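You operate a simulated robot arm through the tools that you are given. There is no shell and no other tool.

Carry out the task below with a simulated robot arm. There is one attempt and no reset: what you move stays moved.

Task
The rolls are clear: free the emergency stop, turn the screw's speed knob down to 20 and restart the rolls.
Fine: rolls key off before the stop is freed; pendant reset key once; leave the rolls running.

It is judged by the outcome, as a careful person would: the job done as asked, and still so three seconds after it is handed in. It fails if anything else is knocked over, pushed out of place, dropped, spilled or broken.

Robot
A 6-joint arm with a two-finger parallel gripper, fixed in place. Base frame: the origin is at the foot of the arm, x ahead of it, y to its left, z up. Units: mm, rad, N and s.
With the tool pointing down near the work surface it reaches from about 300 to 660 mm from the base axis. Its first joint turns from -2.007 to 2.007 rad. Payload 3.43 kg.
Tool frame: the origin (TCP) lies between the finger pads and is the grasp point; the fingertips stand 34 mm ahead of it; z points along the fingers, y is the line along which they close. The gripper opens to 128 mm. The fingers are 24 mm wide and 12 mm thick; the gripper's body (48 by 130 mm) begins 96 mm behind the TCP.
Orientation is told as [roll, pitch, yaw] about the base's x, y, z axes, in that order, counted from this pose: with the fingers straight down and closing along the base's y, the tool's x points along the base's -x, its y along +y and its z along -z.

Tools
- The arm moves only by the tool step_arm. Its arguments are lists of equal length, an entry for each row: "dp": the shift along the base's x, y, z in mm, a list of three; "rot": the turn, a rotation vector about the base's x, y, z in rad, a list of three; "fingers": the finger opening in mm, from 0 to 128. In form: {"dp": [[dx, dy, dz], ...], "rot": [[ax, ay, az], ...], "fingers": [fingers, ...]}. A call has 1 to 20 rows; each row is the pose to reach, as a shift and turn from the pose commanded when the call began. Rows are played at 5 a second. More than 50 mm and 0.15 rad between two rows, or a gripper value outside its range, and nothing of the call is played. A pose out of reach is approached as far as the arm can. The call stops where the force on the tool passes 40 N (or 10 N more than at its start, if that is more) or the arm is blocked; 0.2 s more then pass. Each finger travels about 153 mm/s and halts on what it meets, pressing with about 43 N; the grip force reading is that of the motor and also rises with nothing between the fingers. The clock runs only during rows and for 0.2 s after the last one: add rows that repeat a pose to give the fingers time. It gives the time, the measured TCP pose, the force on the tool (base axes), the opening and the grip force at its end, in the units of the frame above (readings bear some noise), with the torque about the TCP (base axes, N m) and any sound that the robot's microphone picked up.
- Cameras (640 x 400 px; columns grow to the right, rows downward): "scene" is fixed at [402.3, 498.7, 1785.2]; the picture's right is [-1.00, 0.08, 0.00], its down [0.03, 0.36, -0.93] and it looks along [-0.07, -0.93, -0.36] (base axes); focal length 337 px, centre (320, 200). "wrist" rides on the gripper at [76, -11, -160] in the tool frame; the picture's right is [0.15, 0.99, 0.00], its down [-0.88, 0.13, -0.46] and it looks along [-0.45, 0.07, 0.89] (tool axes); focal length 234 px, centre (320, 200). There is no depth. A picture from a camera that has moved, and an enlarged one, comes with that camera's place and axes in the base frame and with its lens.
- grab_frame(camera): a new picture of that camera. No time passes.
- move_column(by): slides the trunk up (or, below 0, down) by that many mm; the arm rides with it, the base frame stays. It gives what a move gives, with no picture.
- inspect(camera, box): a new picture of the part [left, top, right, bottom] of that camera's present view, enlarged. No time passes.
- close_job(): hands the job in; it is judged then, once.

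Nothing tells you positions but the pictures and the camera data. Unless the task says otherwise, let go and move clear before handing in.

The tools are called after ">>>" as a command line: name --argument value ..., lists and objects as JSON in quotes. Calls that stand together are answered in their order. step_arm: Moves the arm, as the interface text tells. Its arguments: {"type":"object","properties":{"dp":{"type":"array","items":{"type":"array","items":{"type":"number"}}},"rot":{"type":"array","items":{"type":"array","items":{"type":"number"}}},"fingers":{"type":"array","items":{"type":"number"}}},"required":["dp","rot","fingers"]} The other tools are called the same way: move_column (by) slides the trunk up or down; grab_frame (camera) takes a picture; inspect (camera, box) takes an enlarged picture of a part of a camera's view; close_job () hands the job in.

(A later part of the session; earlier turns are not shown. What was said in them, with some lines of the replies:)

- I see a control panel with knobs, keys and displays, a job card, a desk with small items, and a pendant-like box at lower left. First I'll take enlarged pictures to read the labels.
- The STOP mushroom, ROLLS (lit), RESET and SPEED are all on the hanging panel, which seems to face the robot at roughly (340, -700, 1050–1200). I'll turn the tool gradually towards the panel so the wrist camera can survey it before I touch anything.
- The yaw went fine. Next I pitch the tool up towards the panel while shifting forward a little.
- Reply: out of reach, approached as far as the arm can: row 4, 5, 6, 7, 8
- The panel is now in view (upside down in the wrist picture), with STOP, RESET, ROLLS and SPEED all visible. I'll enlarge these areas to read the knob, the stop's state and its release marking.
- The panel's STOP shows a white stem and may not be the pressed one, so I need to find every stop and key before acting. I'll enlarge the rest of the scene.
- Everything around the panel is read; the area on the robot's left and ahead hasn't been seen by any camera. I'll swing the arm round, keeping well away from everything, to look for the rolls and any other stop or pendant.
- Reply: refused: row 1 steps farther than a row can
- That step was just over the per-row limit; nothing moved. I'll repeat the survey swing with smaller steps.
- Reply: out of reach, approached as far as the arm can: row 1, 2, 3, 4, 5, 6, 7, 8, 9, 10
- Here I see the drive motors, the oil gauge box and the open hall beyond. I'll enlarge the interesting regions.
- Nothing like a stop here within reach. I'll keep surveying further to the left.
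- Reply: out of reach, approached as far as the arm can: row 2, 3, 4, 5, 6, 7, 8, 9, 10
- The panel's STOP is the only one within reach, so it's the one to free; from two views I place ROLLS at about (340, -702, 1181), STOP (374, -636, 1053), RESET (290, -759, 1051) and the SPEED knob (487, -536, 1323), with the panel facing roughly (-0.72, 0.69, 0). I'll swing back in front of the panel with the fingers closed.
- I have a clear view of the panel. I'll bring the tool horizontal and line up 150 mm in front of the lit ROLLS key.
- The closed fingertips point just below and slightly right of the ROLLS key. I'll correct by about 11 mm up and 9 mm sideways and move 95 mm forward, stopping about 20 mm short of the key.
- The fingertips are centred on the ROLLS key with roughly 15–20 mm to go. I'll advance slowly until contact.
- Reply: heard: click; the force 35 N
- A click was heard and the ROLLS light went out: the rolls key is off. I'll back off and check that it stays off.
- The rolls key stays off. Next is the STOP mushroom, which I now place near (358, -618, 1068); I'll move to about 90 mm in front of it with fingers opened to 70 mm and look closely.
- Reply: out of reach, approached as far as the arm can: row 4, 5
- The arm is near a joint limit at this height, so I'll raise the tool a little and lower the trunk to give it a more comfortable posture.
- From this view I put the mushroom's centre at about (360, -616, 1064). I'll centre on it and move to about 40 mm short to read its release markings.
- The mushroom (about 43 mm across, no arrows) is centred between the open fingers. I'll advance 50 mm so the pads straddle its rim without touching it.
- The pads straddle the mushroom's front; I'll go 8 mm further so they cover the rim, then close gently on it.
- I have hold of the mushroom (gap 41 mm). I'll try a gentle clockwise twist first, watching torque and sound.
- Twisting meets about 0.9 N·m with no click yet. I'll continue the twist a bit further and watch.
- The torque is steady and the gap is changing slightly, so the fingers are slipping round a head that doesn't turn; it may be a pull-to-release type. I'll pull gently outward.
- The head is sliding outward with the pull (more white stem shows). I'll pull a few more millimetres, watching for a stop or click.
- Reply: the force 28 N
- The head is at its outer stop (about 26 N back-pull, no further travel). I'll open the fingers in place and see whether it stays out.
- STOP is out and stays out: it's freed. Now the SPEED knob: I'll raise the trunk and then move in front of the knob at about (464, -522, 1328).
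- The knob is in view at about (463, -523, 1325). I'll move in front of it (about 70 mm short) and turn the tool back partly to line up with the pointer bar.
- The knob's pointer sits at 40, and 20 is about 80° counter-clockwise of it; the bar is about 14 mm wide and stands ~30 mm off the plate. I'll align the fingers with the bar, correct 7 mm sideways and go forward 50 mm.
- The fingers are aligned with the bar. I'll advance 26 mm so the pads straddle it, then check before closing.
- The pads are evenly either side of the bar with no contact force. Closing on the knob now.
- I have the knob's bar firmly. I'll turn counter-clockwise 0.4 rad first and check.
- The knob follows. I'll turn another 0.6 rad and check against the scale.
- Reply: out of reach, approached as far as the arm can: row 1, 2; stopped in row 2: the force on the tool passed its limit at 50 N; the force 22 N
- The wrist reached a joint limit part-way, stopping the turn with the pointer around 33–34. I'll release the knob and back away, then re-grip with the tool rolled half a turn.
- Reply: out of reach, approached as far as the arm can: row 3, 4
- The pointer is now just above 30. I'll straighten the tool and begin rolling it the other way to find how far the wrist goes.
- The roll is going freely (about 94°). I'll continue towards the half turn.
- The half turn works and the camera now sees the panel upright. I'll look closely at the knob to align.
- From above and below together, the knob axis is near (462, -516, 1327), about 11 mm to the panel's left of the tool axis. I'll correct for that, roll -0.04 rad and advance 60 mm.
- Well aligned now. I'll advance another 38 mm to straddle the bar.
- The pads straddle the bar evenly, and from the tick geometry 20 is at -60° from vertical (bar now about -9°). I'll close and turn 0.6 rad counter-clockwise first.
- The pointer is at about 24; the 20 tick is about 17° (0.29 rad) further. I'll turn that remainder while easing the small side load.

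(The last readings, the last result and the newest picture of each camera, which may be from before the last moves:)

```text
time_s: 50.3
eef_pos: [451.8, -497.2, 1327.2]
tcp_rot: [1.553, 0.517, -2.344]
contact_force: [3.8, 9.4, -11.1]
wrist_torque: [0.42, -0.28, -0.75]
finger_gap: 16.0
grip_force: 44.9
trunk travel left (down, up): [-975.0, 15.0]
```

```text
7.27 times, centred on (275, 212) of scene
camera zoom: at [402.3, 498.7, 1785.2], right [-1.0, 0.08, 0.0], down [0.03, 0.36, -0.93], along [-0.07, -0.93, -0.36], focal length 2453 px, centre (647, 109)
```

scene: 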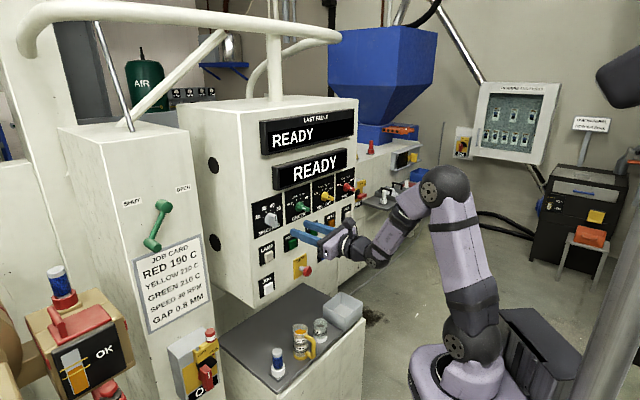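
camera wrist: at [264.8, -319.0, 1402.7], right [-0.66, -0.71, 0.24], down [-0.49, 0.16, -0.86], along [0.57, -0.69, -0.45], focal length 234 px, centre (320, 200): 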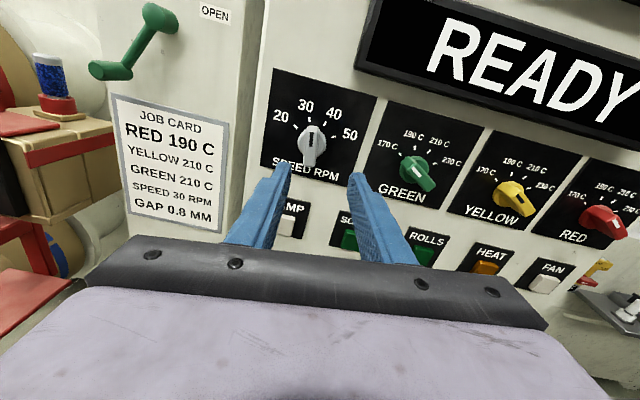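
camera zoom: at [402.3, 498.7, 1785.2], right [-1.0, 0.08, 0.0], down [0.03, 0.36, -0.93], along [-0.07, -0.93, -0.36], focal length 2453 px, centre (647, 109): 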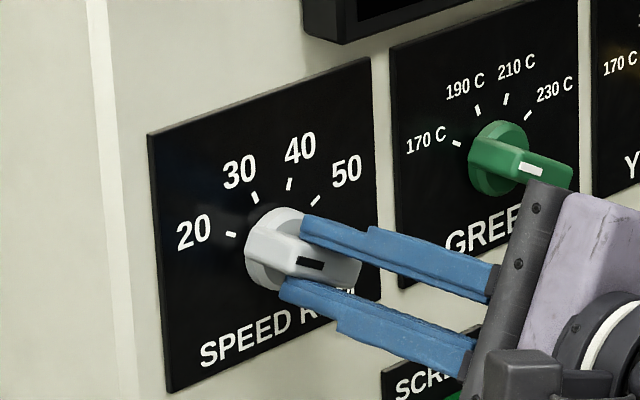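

The pointer is now on the 20 tick within about a degree. I'll ease off the remaining side load, then open and back away.

>>> step_arm --dp '[[0.4, 0.4, -1.1], [0.8, 0.9, -2.1], [0.8, 0.9, -2.1]]' --rot '[[0, 0, 0], [0, 0, 0], [0, 0, 0]]' --fingers '[10, 10, 10]'

>>> step_arm --dp '[[0, 0, 0], [0, 0, 0], [0, 0, 0], [0, 0, 0]]' --rot '[[0, 0, 0], [0, 0, 0], [0, 0, 0], [0, 0, 0]]' --fingers '[24, 36, 46, 46]'

>>> step_arm --dp '[[-11, 10, 0], [-29, 28, 0], [-54, 52, 0], [-72, 69, 0], [-72, 69, 0]]' --rot '[[0, 0, 0], [0, 0, 0], [0, 0, 0], [0, 0, 0], [0, 0, 0]]' --fingers '[46, 46, 46, 46, 46]'

>>> grab_frame --camera "wrist"

>>> inspect --camera "wrist" --box '[240, 60, 400, 180]'

>>> inspect --camera "scene" --box '[240, 185, 310, 240]'

```text
time_s: 51.1
eef_pos: [452.6, -497.6, 1326.8]
tcp_rot: [1.556, 0.515, -2.342]
contact_force: [3.3, 7.1, -6.6]
wrist_torque: [0.34, -0.27, -0.95]
finger_gap: 16.1
grip_force: 45.0
trunk travel left (down, up): [-975.0, 15.0]
```

```text
time_s: 52.1
eef_pos: [449.8, -497.9, 1327.2]
tcp_rot: [1.555, 0.52, -2.342]
contact_force: [0.8, 0.4, -0.4]
wrist_torque: [-0.01, -0.01, 0.03]
finger_gap: 45.9
grip_force: 0.1
trunk travel left (down, up): [-975.0, 15.0]
```

```text
time_s: 53.3
eef_pos: [377.9, -427.2, 1326.4]
tcp_rot: [1.555, 0.518, -2.345]
contact_force: [0.1, -0.9, -1.0]
wrist_torque: [0.0, -0.02, 0.0]
finger_gap: 46.2
grip_force: 0.1
trunk travel left (down, up): [-975.0, 15.0]
```

```text
taken
camera wrist: at [311.8, -267.5, 1356.8], right [-0.24, -0.27, 0.93], down [-0.91, -0.28, -0.32], along [0.35, -0.92, -0.18], focal length 234 px, centre (320, 200)
```

wrist: 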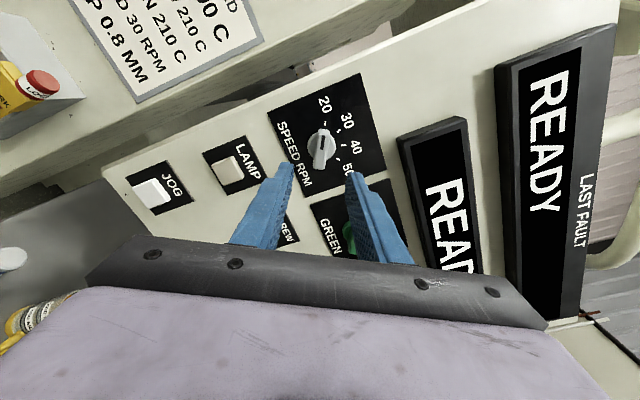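

```text
3.33 times, centred on (320, 120) of wrist
camera zoom: at [311.8, -267.5, 1356.8], right [-0.24, -0.27, 0.93], down [-0.91, -0.28, -0.32], along [0.35, -0.92, -0.18], focal length 781 px, centre (320, 467)
```

zoom: 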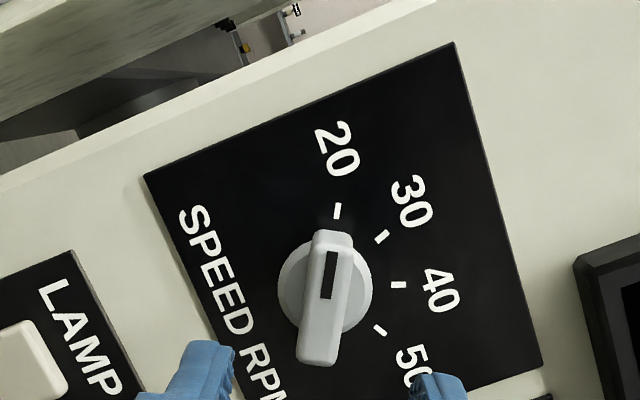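

```text
7.27 times, centred on (275, 212) of scene
camera zoom: at [402.3, 498.7, 1785.2], right [-1.0, 0.08, 0.0], down [0.03, 0.36, -0.93], along [-0.07, -0.93, -0.36], focal length 2453 px, centre (647, 109)
```

zoom: 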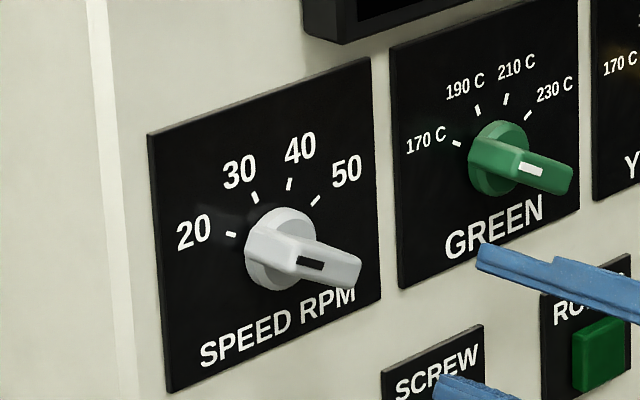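

The knob is released and points at 20. I'll check it at higher magnification.

>>> inspect --camera "wrist" --box '[295, 90, 351, 145]'

>>> inspect --camera "scene" --box '[240, 90, 370, 300]'

```text
7.27 times, centred on (323, 118) of wrist
camera zoom: at [311.8, -267.5, 1356.8], right [-0.24, -0.27, 0.93], down [-0.91, -0.28, -0.32], along [0.35, -0.92, -0.18], focal length 1703 px, centre (298, 800)
```

zoom: 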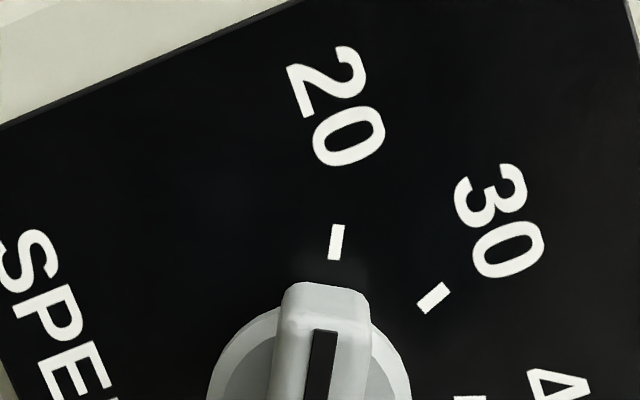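

```text
1.90 times, centred on (305, 195) of scene
camera zoom: at [402.3, 498.7, 1785.2], right [-1.0, 0.08, 0.0], down [0.03, 0.36, -0.93], along [-0.07, -0.93, -0.36], focal length 642 px, centre (349, 210)
```

zoom: 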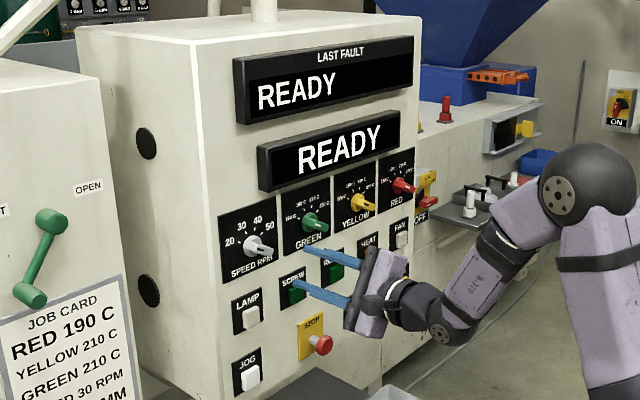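

The pointer sits roughly 2° past the 20 tick, so I'll make one small correction: go back in, re-grip aligned with the bar, and turn it about 0.045 rad clockwise.

>>> step_arm --dp '[[14.5, -14, 0], [29, -28, 0], [43.3, -41.5, 0], [57.7, -55.4, 0], [72, -69.2, 0], [72, -69.2, 0]]' --rot '[[-0.03, 0.029, 0], [-0.03, 0.029, 0], [-0.03, 0.029, 0], [-0.03, 0.029, 0], [-0.03, 0.029, 0], [-0.03, 0.029, 0]]' --fingers '[46, 46, 46, 46, 46, 46]'

>>> inspect --camera "wrist" --box '[220, 80, 420, 220]'

```text
time_s: 54.7
eef_pos: [449.3, -496.5, 1326.8]
tcp_rot: [1.555, 0.477, -2.343]
contact_force: [0.8, 0.2, 0.4]
wrist_torque: [0.01, 0.0, -0.02]
finger_gap: 46.0
grip_force: 0.0
trunk travel left (down, up): [-975.0, 15.0]
```

```text
2.86 times, centred on (320, 150) of wrist
camera zoom: at [384.1, -336.1, 1354.9], right [-0.22, -0.24, 0.95], down [-0.91, -0.29, -0.28], along [0.34, -0.93, -0.16], focal length 669 px, centre (320, 343)
```

zoom: 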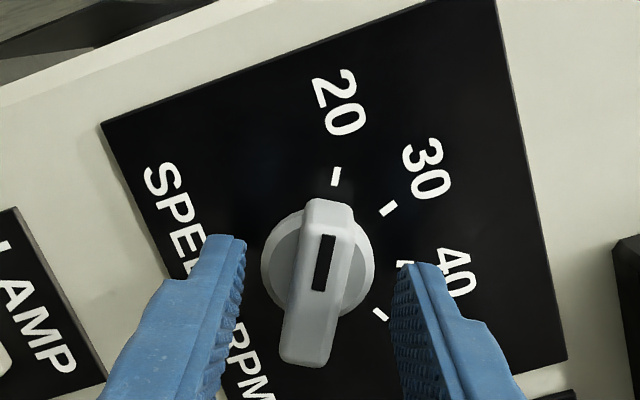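

The bar is aligned with the fingers here and the tick is 2.7° clockwise. Closing and turning it that much.

>>> step_arm --dp '[[0, 0, 0], [0, 0, 0], [0, 0, 0], [0, 0, 0], [0, 0, 0], [0, 0, 0], [0, 0, 0]]' --rot '[[0, 0, 0], [0, 0, 0], [0, 0, 0], [0, 0, 0], [0, 0, 0], [0.018, -0.0173, 0], [0.036, -0.0346, 0]]' --fingers '[36, 26, 18, 10, 10, 10, 10]'

>>> inspect --camera "wrist" --box '[220, 80, 420, 220]'

```text
time_s: 56.3
eef_pos: [450.1, -496.8, 1325.1]
tcp_rot: [1.556, 0.525, -2.343]
contact_force: [-0.5, 2.3, -3.1]
wrist_torque: [-0.2, -0.23, -0.51]
finger_gap: 15.9
grip_force: 45.0
trunk travel left (down, up): [-975.0, 15.0]
```

```text
2.86 times, centred on (320, 150) of wrist
camera zoom: at [383.2, -337.3, 1357.5], right [-0.25, -0.27, 0.93], down [-0.9, -0.28, -0.32], along [0.35, -0.92, -0.18], focal length 669 px, centre (320, 343)
```

zoom: 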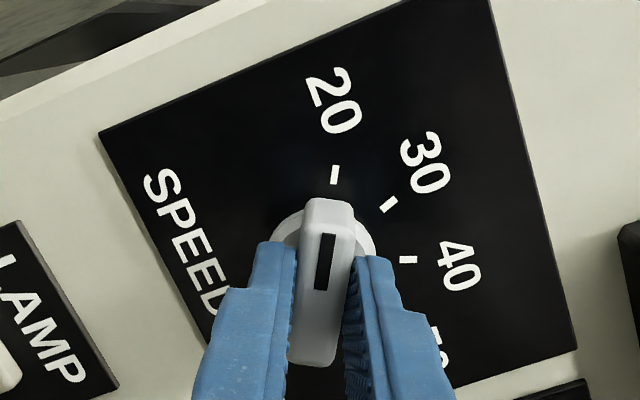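

The bar lags slightly behind the fingers; I'll turn a little further (0.045 rad) and recheck.

>>> step_arm --dp '[[0, 0, 0], [0, 0, 0], [0, 0, 0]]' --rot '[[0.016, -0.0155, 0], [0.0325, -0.0312, 0], [0.0325, -0.0312, 0]]' --fingers '[10, 10, 10]'

>>> inspect --camera "wrist" --box '[280, 110, 360, 170]'

>>> inspect --camera "wrist" --box '[220, 80, 420, 220]'

```text
time_s: 57.1
eef_pos: [449.5, -497.3, 1326.2]
tcp_rot: [1.556, 0.572, -2.343]
contact_force: [-4.3, 3.4, -3.4]
wrist_torque: [-0.73, -0.69, 0.59]
finger_gap: 16.0
grip_force: 44.9
trunk travel left (down, up): [-975.0, 15.0]
```

```text
6.67 times, centred on (320, 140) of wrist
camera zoom: at [382.1, -338.4, 1360.9], right [-0.28, -0.31, 0.91], down [-0.89, -0.27, -0.36], along [0.35, -0.91, -0.2], focal length 1561 px, centre (320, 600)
```

zoom: 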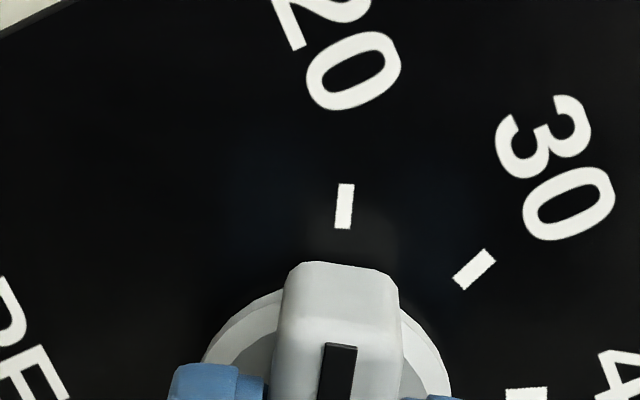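

```text
2.86 times, centred on (320, 150) of wrist
camera zoom: at [382.1, -338.4, 1360.9], right [-0.28, -0.31, 0.91], down [-0.89, -0.27, -0.36], along [0.35, -0.91, -0.2], focal length 669 px, centre (320, 343)
```

zoom: 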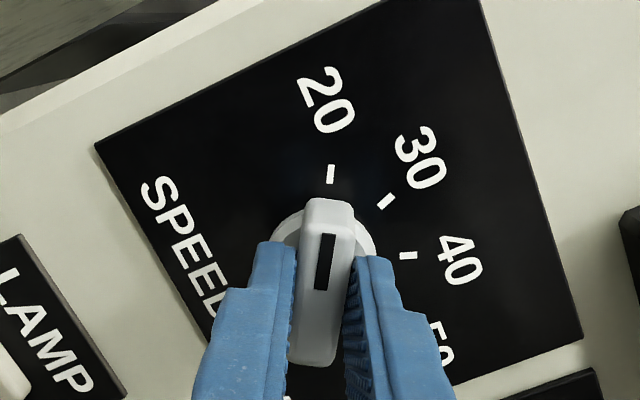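

The pointer now lines up with the 20 tick to well under a degree, with low side load. Releasing and backing off.

>>> step_arm --dp '[[0, 0, 0], [0, 0, 0], [0, 0, 0], [0, 0, 0]]' --rot '[[0, 0, 0], [0, 0, 0], [0, 0, 0], [0, 0, 0]]' --fingers '[24, 36, 46, 46]'

>>> step_arm --dp '[[-11, 10.5, 0], [-29, 28, 0], [-54, 52, 0], [-79, 76, 0], [-79, 76, 0]]' --rot '[[0, 0, 0], [0, 0, 0], [0, 0, 0], [0, 0, 0], [0, 0, 0]]' --fingers '[46, 46, 46, 46, 46]'

>>> inspect --camera "wrist" --box '[280, 80, 370, 160]'

>>> inspect --camera "scene" --box '[240, 90, 370, 300]'

```text
time_s: 58.1
eef_pos: [450.5, -498.8, 1326.1]
tcp_rot: [1.555, 0.57, -2.342]
contact_force: [-0.3, 0.0, -0.2]
wrist_torque: [0.02, 0.02, 0.05]
finger_gap: 46.1
grip_force: 0.1
trunk travel left (down, up): [-975.0, 15.0]
```

```text
time_s: 59.3
eef_pos: [369.8, -421.2, 1324.6]
tcp_rot: [1.556, 0.57, -2.342]
contact_force: [1.3, -0.1, -0.7]
wrist_torque: [-0.01, 0.03, 0.02]
finger_gap: 46.2
grip_force: 0.0
trunk travel left (down, up): [-975.0, 15.0]
```

```text
5.00 times, centred on (325, 120) of wrist
camera zoom: at [301.8, -263.4, 1359.2], right [-0.28, -0.31, 0.91], down [-0.89, -0.27, -0.36], along [0.35, -0.91, -0.2], focal length 1171 px, centre (295, 600)
```

zoom: 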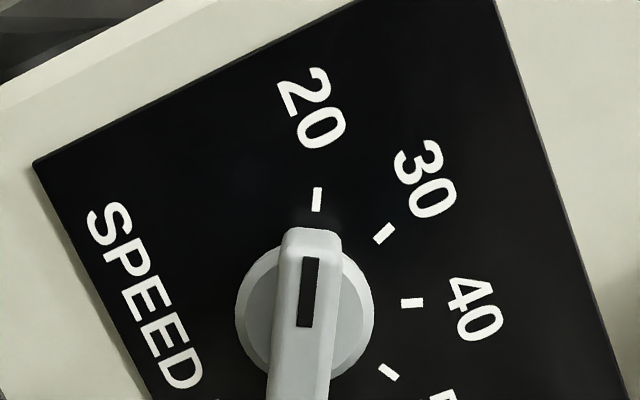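

```text
1.90 times, centred on (305, 195) of scene
camera zoom: at [402.3, 498.7, 1785.2], right [-1.0, 0.08, 0.0], down [0.03, 0.36, -0.93], along [-0.07, -0.93, -0.36], focal length 642 px, centre (349, 210)
```

zoom: 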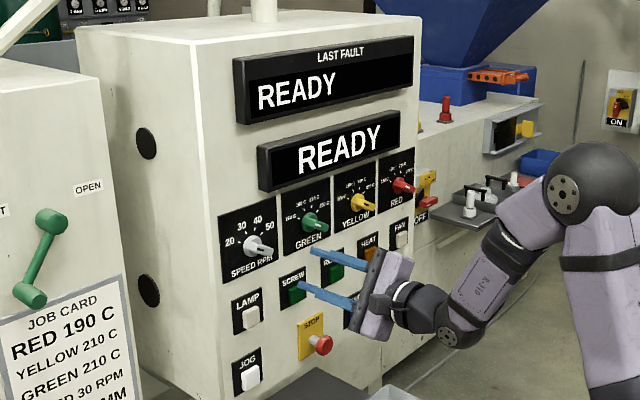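

SPEED is on 20. Next is the blue RESET key near (282, -734, 1068): I'll lower the trunk, close the fingers and move in front of it.

>>> move_column --by -200

>>> step_arm --dp '[[-23, -34, -8], [-46, -69, -16], [-70, -103, -24], [-93, -138, -32], [-116, -172, -40], [-140, -206, -48], [-163, -241, -56], [-163, -241, -56]]' --rot '[[0.0866, -0.0831, 0], [0.1732, -0.1662, 0], [0.2597, -0.2493, 0], [0.3463, -0.3324, 0], [0.4329, -0.4154, 0], [0.5195, -0.4985, 0], [0.606, -0.5816, 0], [0.606, -0.5816, 0]]' --fingers '[36, 26, 16, 6, 0, 0, 0, 0]'

>>> grab_frame --camera "wrist"

>>> grab_frame --camera "scene"

```text
time_s: 61.5
eef_pos: [368.8, -421.8, 1124.3]
tcp_rot: [1.556, 0.571, -2.342]
contact_force: [0.5, 0.3, 0.2]
wrist_torque: [-0.02, 0.02, -0.01]
finger_gap: 45.8
grip_force: 0.0
trunk travel left (down, up): [-775.0, 215.0]
```

```text
time_s: 63.3
eef_pos: [207.1, -662.6, 1070.5]
tcp_rot: [1.517, 1.412, -2.378]
contact_force: [-0.1, -0.7, 0.3]
wrist_torque: [0.01, 0.02, 0.01]
finger_gap: 0.2
grip_force: 32.6
trunk travel left (down, up): [-775.0, 215.0]
```

```text
taken
camera wrist: at [106.4, -538.9, 1144.4], right [-0.65, -0.7, 0.3], down [-0.52, 0.12, -0.84], along [0.55, -0.71, -0.44], focal length 234 px, centre (320, 200)
```

wrist: 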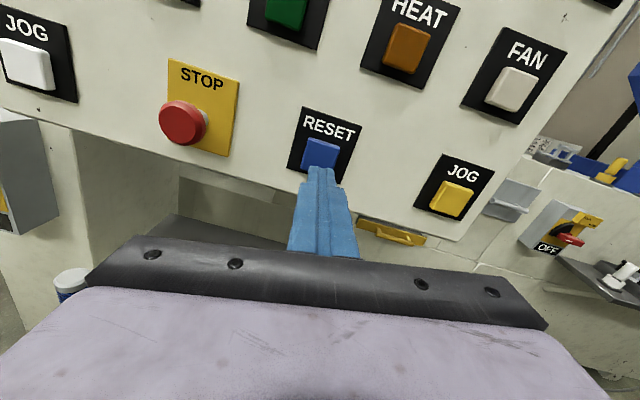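

```text
taken
```

scene: 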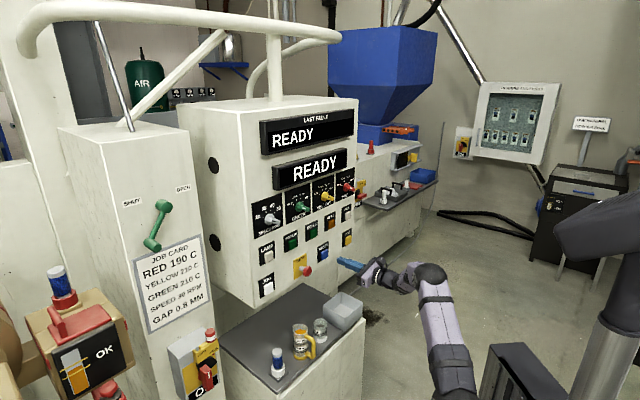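

The tool axis points right at the RESET key, about 70 mm away. I'll advance 55 mm and check alignment before pressing.

>>> step_arm --dp '[[12, -11, 0], [24, -22, 0], [34, -32, 0], [39.7, -38.1, 0], [39.7, -38.1, 0]]' --rot '[[0, 0, 0], [0, 0, 0], [0, 0, 0], [0, 0, 0], [0, 0, 0]]' --fingers '[0, 0, 0, 0, 0]'

>>> inspect --camera "wrist" --box '[220, 80, 420, 220]'

>>> inspect --camera "scene" --box '[290, 220, 370, 280]'

```text
time_s: 64.5
eef_pos: [246.9, -702.0, 1069.4]
tcp_rot: [1.522, 1.414, -2.371]
contact_force: [0.3, -0.4, -0.3]
wrist_torque: [0.0, 0.01, -0.01]
finger_gap: 0.0
grip_force: 32.5
trunk travel left (down, up): [-775.0, 215.0]
```

```text
2.86 times, centred on (320, 150) of wrist
camera zoom: at [146.4, -577.9, 1144.6], right [-0.65, -0.7, 0.3], down [-0.52, 0.12, -0.85], along [0.55, -0.71, -0.44], focal length 669 px, centre (320, 343)
```

zoom: 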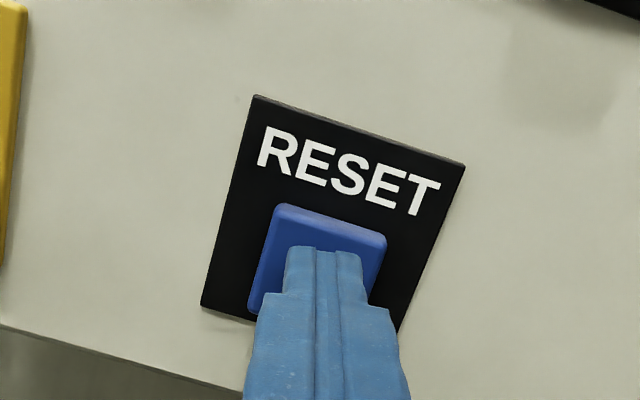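

```text
6.67 times, centred on (330, 250) of scene
camera zoom: at [402.3, 498.7, 1785.2], right [-1.0, 0.08, 0.0], down [0.03, 0.36, -0.93], along [-0.07, -0.93, -0.36], focal length 2249 px, centre (253, -133)
```

zoom: 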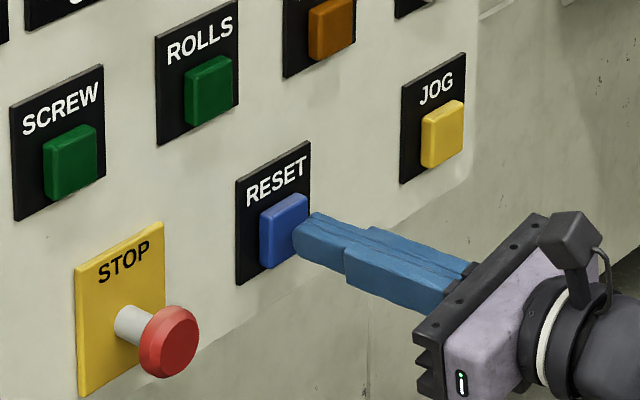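

Aligned on the RESET key. Pressing slowly, once.

>>> step_arm --dp '[[2.9, -2.8, 0], [5.8, -5.5, 0], [8.7, -8.3, 0], [10.8, -10.4, 0]]' --rot '[[0, 0, 0], [0, 0, 0], [0, 0, 0], [0, 0, 0]]' --fingers '[0, 0, 0, 0]'

>>> inspect --camera "scene" --box '[240, 90, 370, 300]'

```text
time_s: 65.5
eef_pos: [255.4, -710.0, 1069.7]
tcp_rot: [1.521, 1.411, -2.374]
contact_force: [-3.5, 3.5, 0.3]
wrist_torque: [-0.03, 0.0, 0.04]
finger_gap: 0.0
grip_force: 32.9
trunk travel left (down, up): [-775.0, 215.0]
heard: click
```

```text
1.90 times, centred on (305, 195) of scene
camera zoom: at [402.3, 498.7, 1785.2], right [-1.0, 0.08, 0.0], down [0.03, 0.36, -0.93], along [-0.07, -0.93, -0.36], focal length 642 px, centre (349, 210)
```

zoom: 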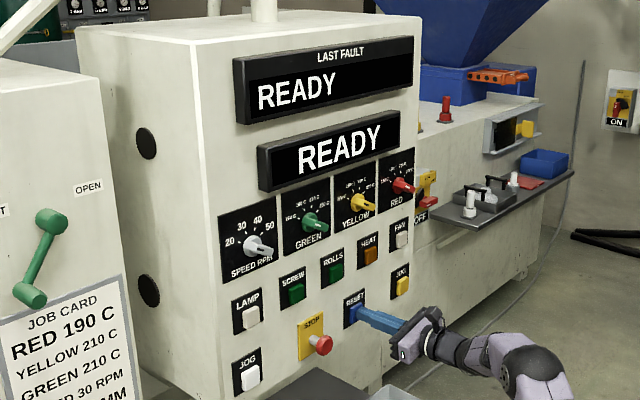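

RESET clicked once with light force. I'll back straight off and then line up on ROLLS.

>>> step_arm --dp '[[-14, 13.5, 0], [-36, 34.6, 0], [-50.5, 48.5, 0], [-50.5, 48.5, 0]]' --rot '[[0, 0, 0], [0, 0, 0], [0, 0, 0], [0, 0, 0]]' --fingers '[0, 0, 0, 0]'

>>> grab_frame --camera "wrist"

>>> inspect --camera "scene" --box '[240, 90, 370, 300]'

```text
time_s: 66.5
eef_pos: [205.4, -661.8, 1068.0]
tcp_rot: [1.517, 1.412, -2.377]
contact_force: [-0.3, 0.0, 0.0]
wrist_torque: [0.0, 0.01, -0.03]
finger_gap: 0.1
grip_force: 33.6
trunk travel left (down, up): [-775.0, 215.0]
```

```text
taken
camera wrist: at [105.9, -538.3, 1144.5], right [-0.65, -0.7, 0.3], down [-0.52, 0.12, -0.84], along [0.55, -0.71, -0.44], focal length 234 px, centre (320, 200)
```

wrist: 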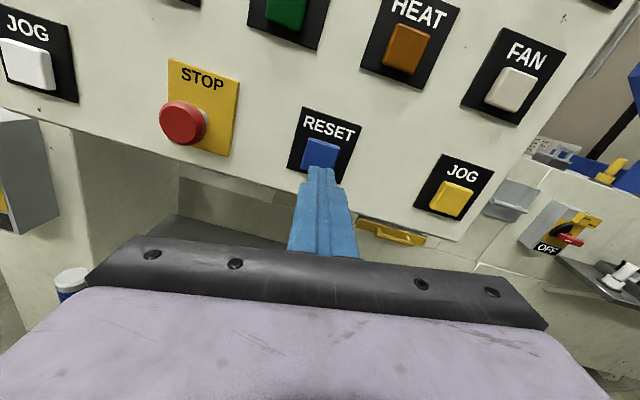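

```text
1.90 times, centred on (305, 195) of scene
camera zoom: at [402.3, 498.7, 1785.2], right [-1.0, 0.08, 0.0], down [0.03, 0.36, -0.93], along [-0.07, -0.93, -0.36], focal length 642 px, centre (349, 210)
```

zoom: 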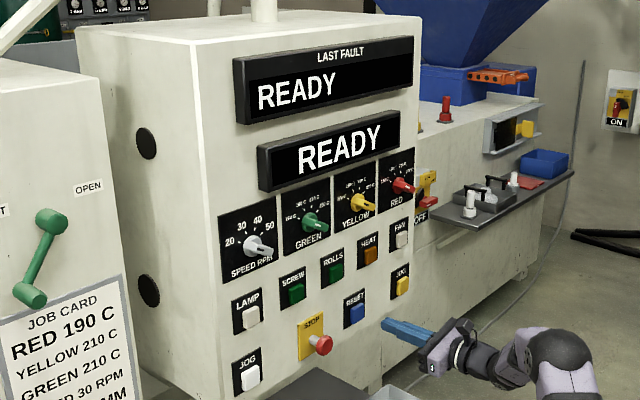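

RESET is done; ROLLS is still off. I'll raise the trunk and move in front of the ROLLS key at about (333, -682, 1193).

>>> move_column --by 120

>>> step_arm --dp '[[26, 26, 2], [53, 51.8, 5], [53, 51.8, 5]]' --rot '[[0, 0, 0], [0, 0, 0], [0, 0, 0]]' --fingers '[0, 0, 0]'

>>> inspect --camera "wrist" --box '[220, 80, 420, 220]'

```text
time_s: 68.0
eef_pos: [206.4, -661.7, 1190.2]
tcp_rot: [1.52, 1.414, -2.377]
contact_force: [-0.3, 0.1, 0.2]
wrist_torque: [0.04, 0.03, 0.01]
finger_gap: 0.0
grip_force: 32.6
trunk travel left (down, up): [-895.0, 95.0]
```

```text
time_s: 68.8
eef_pos: [259.4, -609.7, 1193.0]
tcp_rot: [1.522, 1.412, -2.374]
contact_force: [0.7, 0.2, -0.1]
wrist_torque: [-0.01, 0.02, 0.04]
finger_gap: 0.1
grip_force: 32.9
trunk travel left (down, up): [-895.0, 95.0]
```

```text
2.86 times, centred on (320, 150) of wrist
camera zoom: at [160.1, -485.8, 1269.1], right [-0.65, -0.7, 0.3], down [-0.52, 0.12, -0.85], along [0.55, -0.71, -0.44], focal length 669 px, centre (320, 343)
```

zoom: 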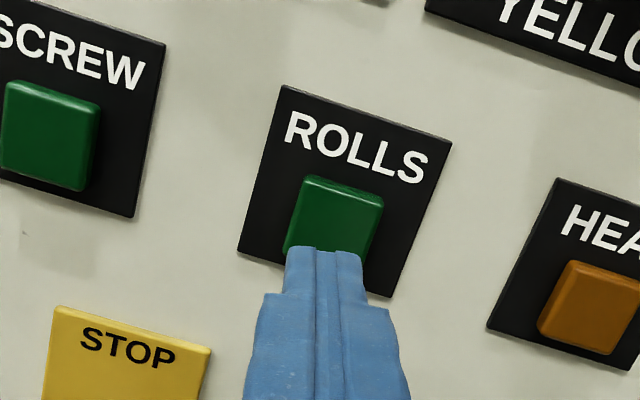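

The ROLLS key is about 5 mm right of the tool axis. I'll correct that while advancing 55 mm.

>>> step_arm --dp '[[8, -14, -1], [18, -24, -1], [28, -34, -1], [36.2, -41.7, -1], [36.2, -41.7, -1]]' --rot '[[0, 0, 0], [0, 0, 0], [0, 0, 0], [0, 0, 0], [0, 0, 0]]' --fingers '[0, 0, 0, 0, 0]'

>>> inspect --camera "wrist" --box '[220, 80, 420, 220]'

```text
time_s: 70.0
eef_pos: [296.6, -651.5, 1193.9]
tcp_rot: [1.518, 1.411, -2.376]
contact_force: [-0.6, 0.1, 0.2]
wrist_torque: [-0.02, -0.04, 0.0]
finger_gap: 0.0
grip_force: 32.6
trunk travel left (down, up): [-895.0, 95.0]
```

```text
2.86 times, centred on (320, 150) of wrist
camera zoom: at [195.5, -527.7, 1268.7], right [-0.65, -0.7, 0.3], down [-0.52, 0.12, -0.84], along [0.55, -0.71, -0.44], focal length 669 px, centre (320, 343)
```

zoom: 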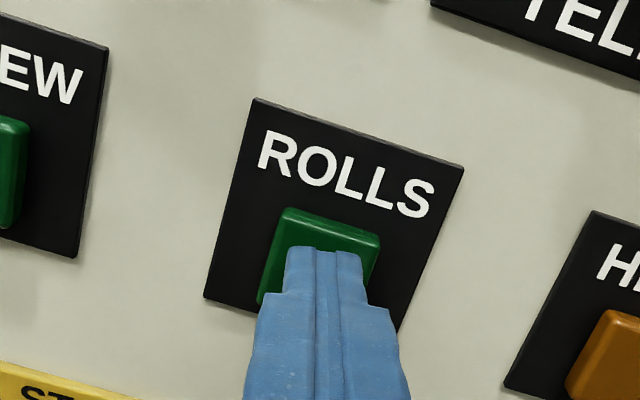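

Centred on the ROLLS key. Pressing it slowly, once.

>>> step_arm --dp '[[2.9, -2.8, 0], [5.8, -5.5, 0], [8.7, -8.3, 0], [10.8, -10.4, 0]]' --rot '[[0, 0, 0], [0, 0, 0], [0, 0, 0], [0, 0, 0]]' --fingers '[0, 0, 0, 0]'

>>> inspect --camera "scene" --box '[240, 90, 370, 300]'

```text
time_s: 71.0
eef_pos: [304.8, -661.0, 1193.3]
tcp_rot: [1.522, 1.413, -2.373]
contact_force: [-2.9, 5.0, 0.5]
wrist_torque: [-0.04, 0.01, 0.0]
finger_gap: 0.0
grip_force: 33.5
trunk travel left (down, up): [-895.0, 95.0]
heard: click
```

```text
1.90 times, centred on (305, 195) of scene
camera zoom: at [402.3, 498.7, 1785.2], right [-1.0, 0.08, 0.0], down [0.03, 0.36, -0.93], along [-0.07, -0.93, -0.36], focal length 642 px, centre (349, 210)
```

zoom: 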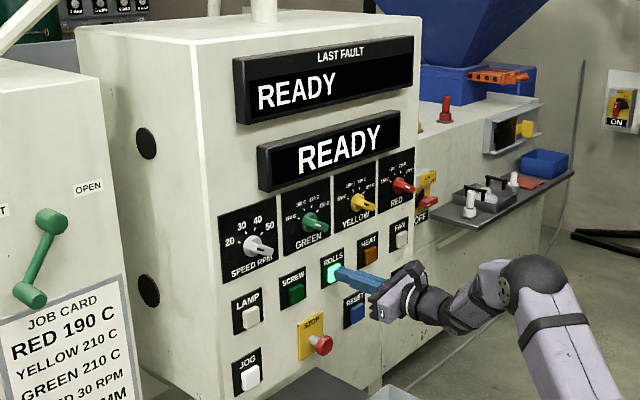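

The ROLLS key clicked and is lit green again. I'll back off well clear and check that everything stays as it should.

>>> step_arm --dp '[[-14, 13.5, 0], [-36, 34.6, 0], [-65, 62, 0], [-94, 90, 0], [-110, 120, 10], [-110, 120, 10]]' --rot '[[0, 0, 0], [0, 0, 0], [0, 0, 0], [0, 0, 0], [0, 0, 0], [0, 0, 0]]' --fingers '[0, 0, 0, 0, 0, 0]'

>>> grab_frame --camera "wrist"

>>> grab_frame --camera "scene"

>>> inspect --camera "scene" --box '[240, 160, 370, 300]'

```text
time_s: 72.4
eef_pos: [198.4, -543.3, 1201.3]
tcp_rot: [1.515, 1.413, -2.378]
contact_force: [0.3, -1.1, -0.2]
wrist_torque: [0.0, -0.02, 0.04]
finger_gap: 0.0
grip_force: 32.5
trunk travel left (down, up): [-895.0, 95.0]
```

```text
taken
camera wrist: at [96.7, -420.3, 1277.0], right [-0.65, -0.7, 0.3], down [-0.52, 0.12, -0.84], along [0.55, -0.71, -0.44], focal length 234 px, centre (320, 200)
```

wrist: 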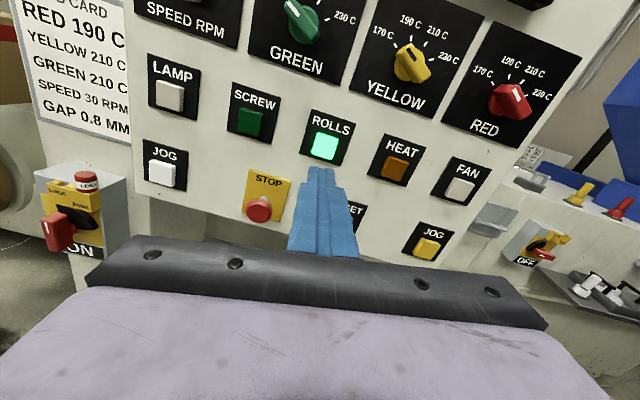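

```text
taken
```

scene: 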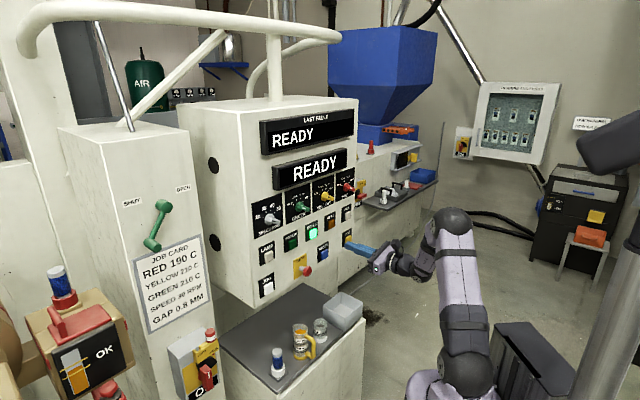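

```text
2.86 times, centred on (305, 230) of scene
camera zoom: at [402.3, 498.7, 1785.2], right [-1.0, 0.08, 0.0], down [0.03, 0.36, -0.93], along [-0.07, -0.93, -0.36], focal length 964 px, centre (363, 114)
```

zoom: 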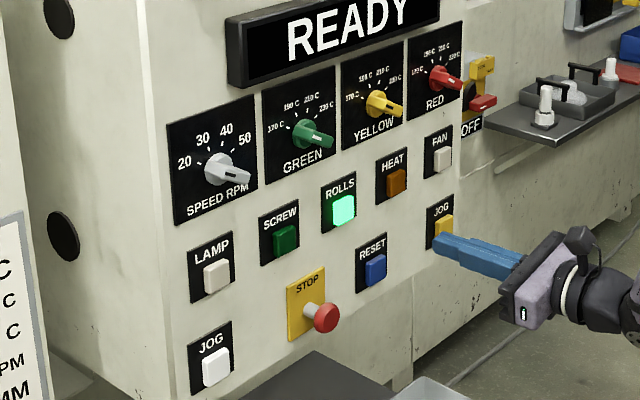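

ROLLS is lit, STOP is out, SPEED points at 20 and nothing else has moved. I'll wait a couple of seconds, drawing further away, and look once more for any change.

>>> step_arm --dp '[[-5, 25, 10], [-10, 50, 20], [-10, 50, 20], [-10, 50, 20], [-10, 50, 20], [-10, 50, 20], [-10, 50, 20], [-10, 50, 20], [-10, 50, 20], [-10, 50, 20], [-10, 50, 20], [-10, 50, 20]]' --rot '[[0, 0, 0], [0, 0, 0], [0, 0, 0], [0, 0, 0], [0, 0, 0], [0, 0, 0], [0, 0, 0], [0, 0, 0], [0, 0, 0], [0, 0, 0], [0, 0, 0], [0, 0, 0]]' --fingers '[20, 40, 40, 40, 40, 40, 40, 40, 40, 40, 40, 40]'

>>> inspect --camera "scene" --box '[240, 90, 370, 300]'

>>> grab_frame --camera "wrist"

>>> inspect --camera "scene" --box '[280, 240, 340, 290]'

>>> inspect --camera "scene" --box '[240, 185, 310, 240]'

```text
time_s: 75.0
eef_pos: [186.4, -491.9, 1221.7]
tcp_rot: [1.522, 1.411, -2.373]
contact_force: [-0.4, 0.1, -0.4]
wrist_torque: [-0.01, -0.02, 0.01]
finger_gap: 39.7
grip_force: 0.0
trunk travel left (down, up): [-895.0, 95.0]
```

```text
1.90 times, centred on (305, 195) of scene
camera zoom: at [402.3, 498.7, 1785.2], right [-1.0, 0.08, 0.0], down [0.03, 0.36, -0.93], along [-0.07, -0.93, -0.36], focal length 642 px, centre (349, 210)
```

zoom: 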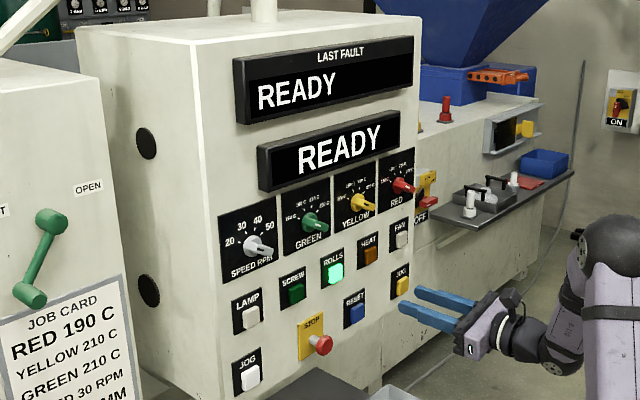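

```text
taken
camera wrist: at [86.4, -368.3, 1296.9], right [-0.65, -0.7, 0.3], down [-0.52, 0.12, -0.85], along [0.55, -0.71, -0.44], focal length 234 px, centre (320, 200)
```

wrist: 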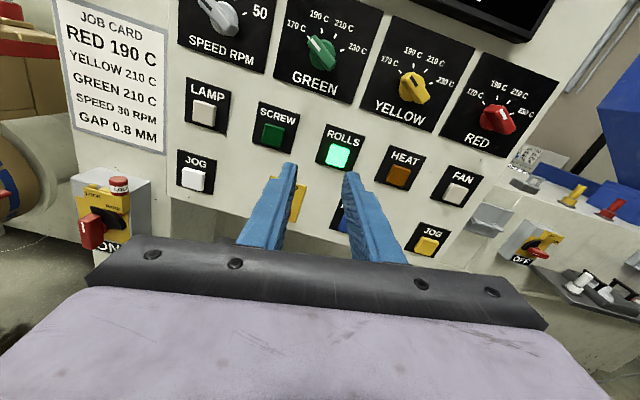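

```text
8.00 times, centred on (310, 265) of scene
camera zoom: at [402.3, 498.7, 1785.2], right [-1.0, 0.08, 0.0], down [0.03, 0.36, -0.93], along [-0.07, -0.93, -0.36], focal length 2699 px, centre (400, -320)
```

zoom: 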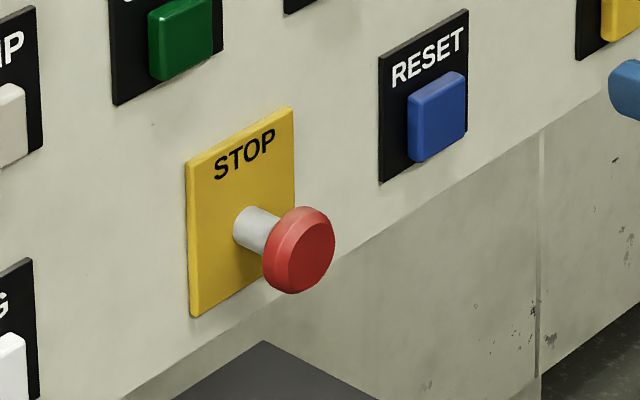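

```text
7.27 times, centred on (275, 212) of scene
camera zoom: at [402.3, 498.7, 1785.2], right [-1.0, 0.08, 0.0], down [0.03, 0.36, -0.93], along [-0.07, -0.93, -0.36], focal length 2453 px, centre (647, 109)
```

zoom: 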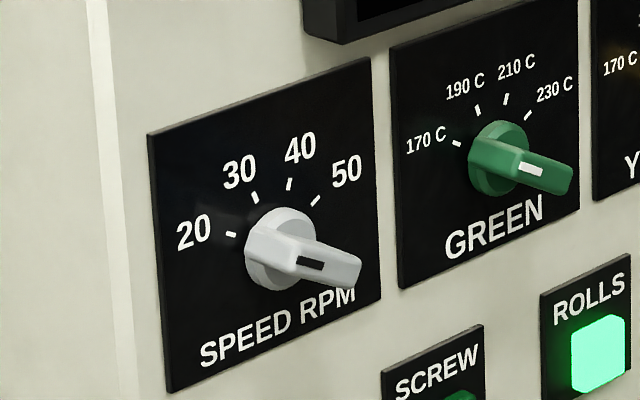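

The ROLLS key is lit, the STOP head is out, SPEED is on 20, RESET was pressed once, and the arm is clear with nothing else disturbed. Handing in.

>>> close_job

```text
The job is handed in.
```

I freed the emergency stop, set the screw's speed knob to 20 and switched the rolls back on. The job is handed in. I couldn't see the rolls themselves, so I'm taking the lit ROLLS key as the sign they are running.

1. **Rolls key off:** I pressed ROLLS first; it clicked and its light went out.
2. **Stop freed:** The STOP head releases by pulling. I twisted it clockwise first with no effect, then pulled it out to its stop, and it stays out.
3. **Speed to 20:** The knob was at 40. The arm's wrist ran out of travel partway, so I re-gripped it and finished with a small correction. The pointer ended within about a degree of the 20 mark. The job card says 30 RPM; I set 20 as you asked.
4. **Reset:** I pressed the pendant RESET key once and heard one click.
5. **Rolls restarted:** I pressed ROLLS again. It clicked and was still lit green when I last checked, about four seconds later.

Both displays read READY throughout, even while the stop was pressed in, so they don't confirm the restart either way. Nothing else looked moved, and the arm is clear of the panel.
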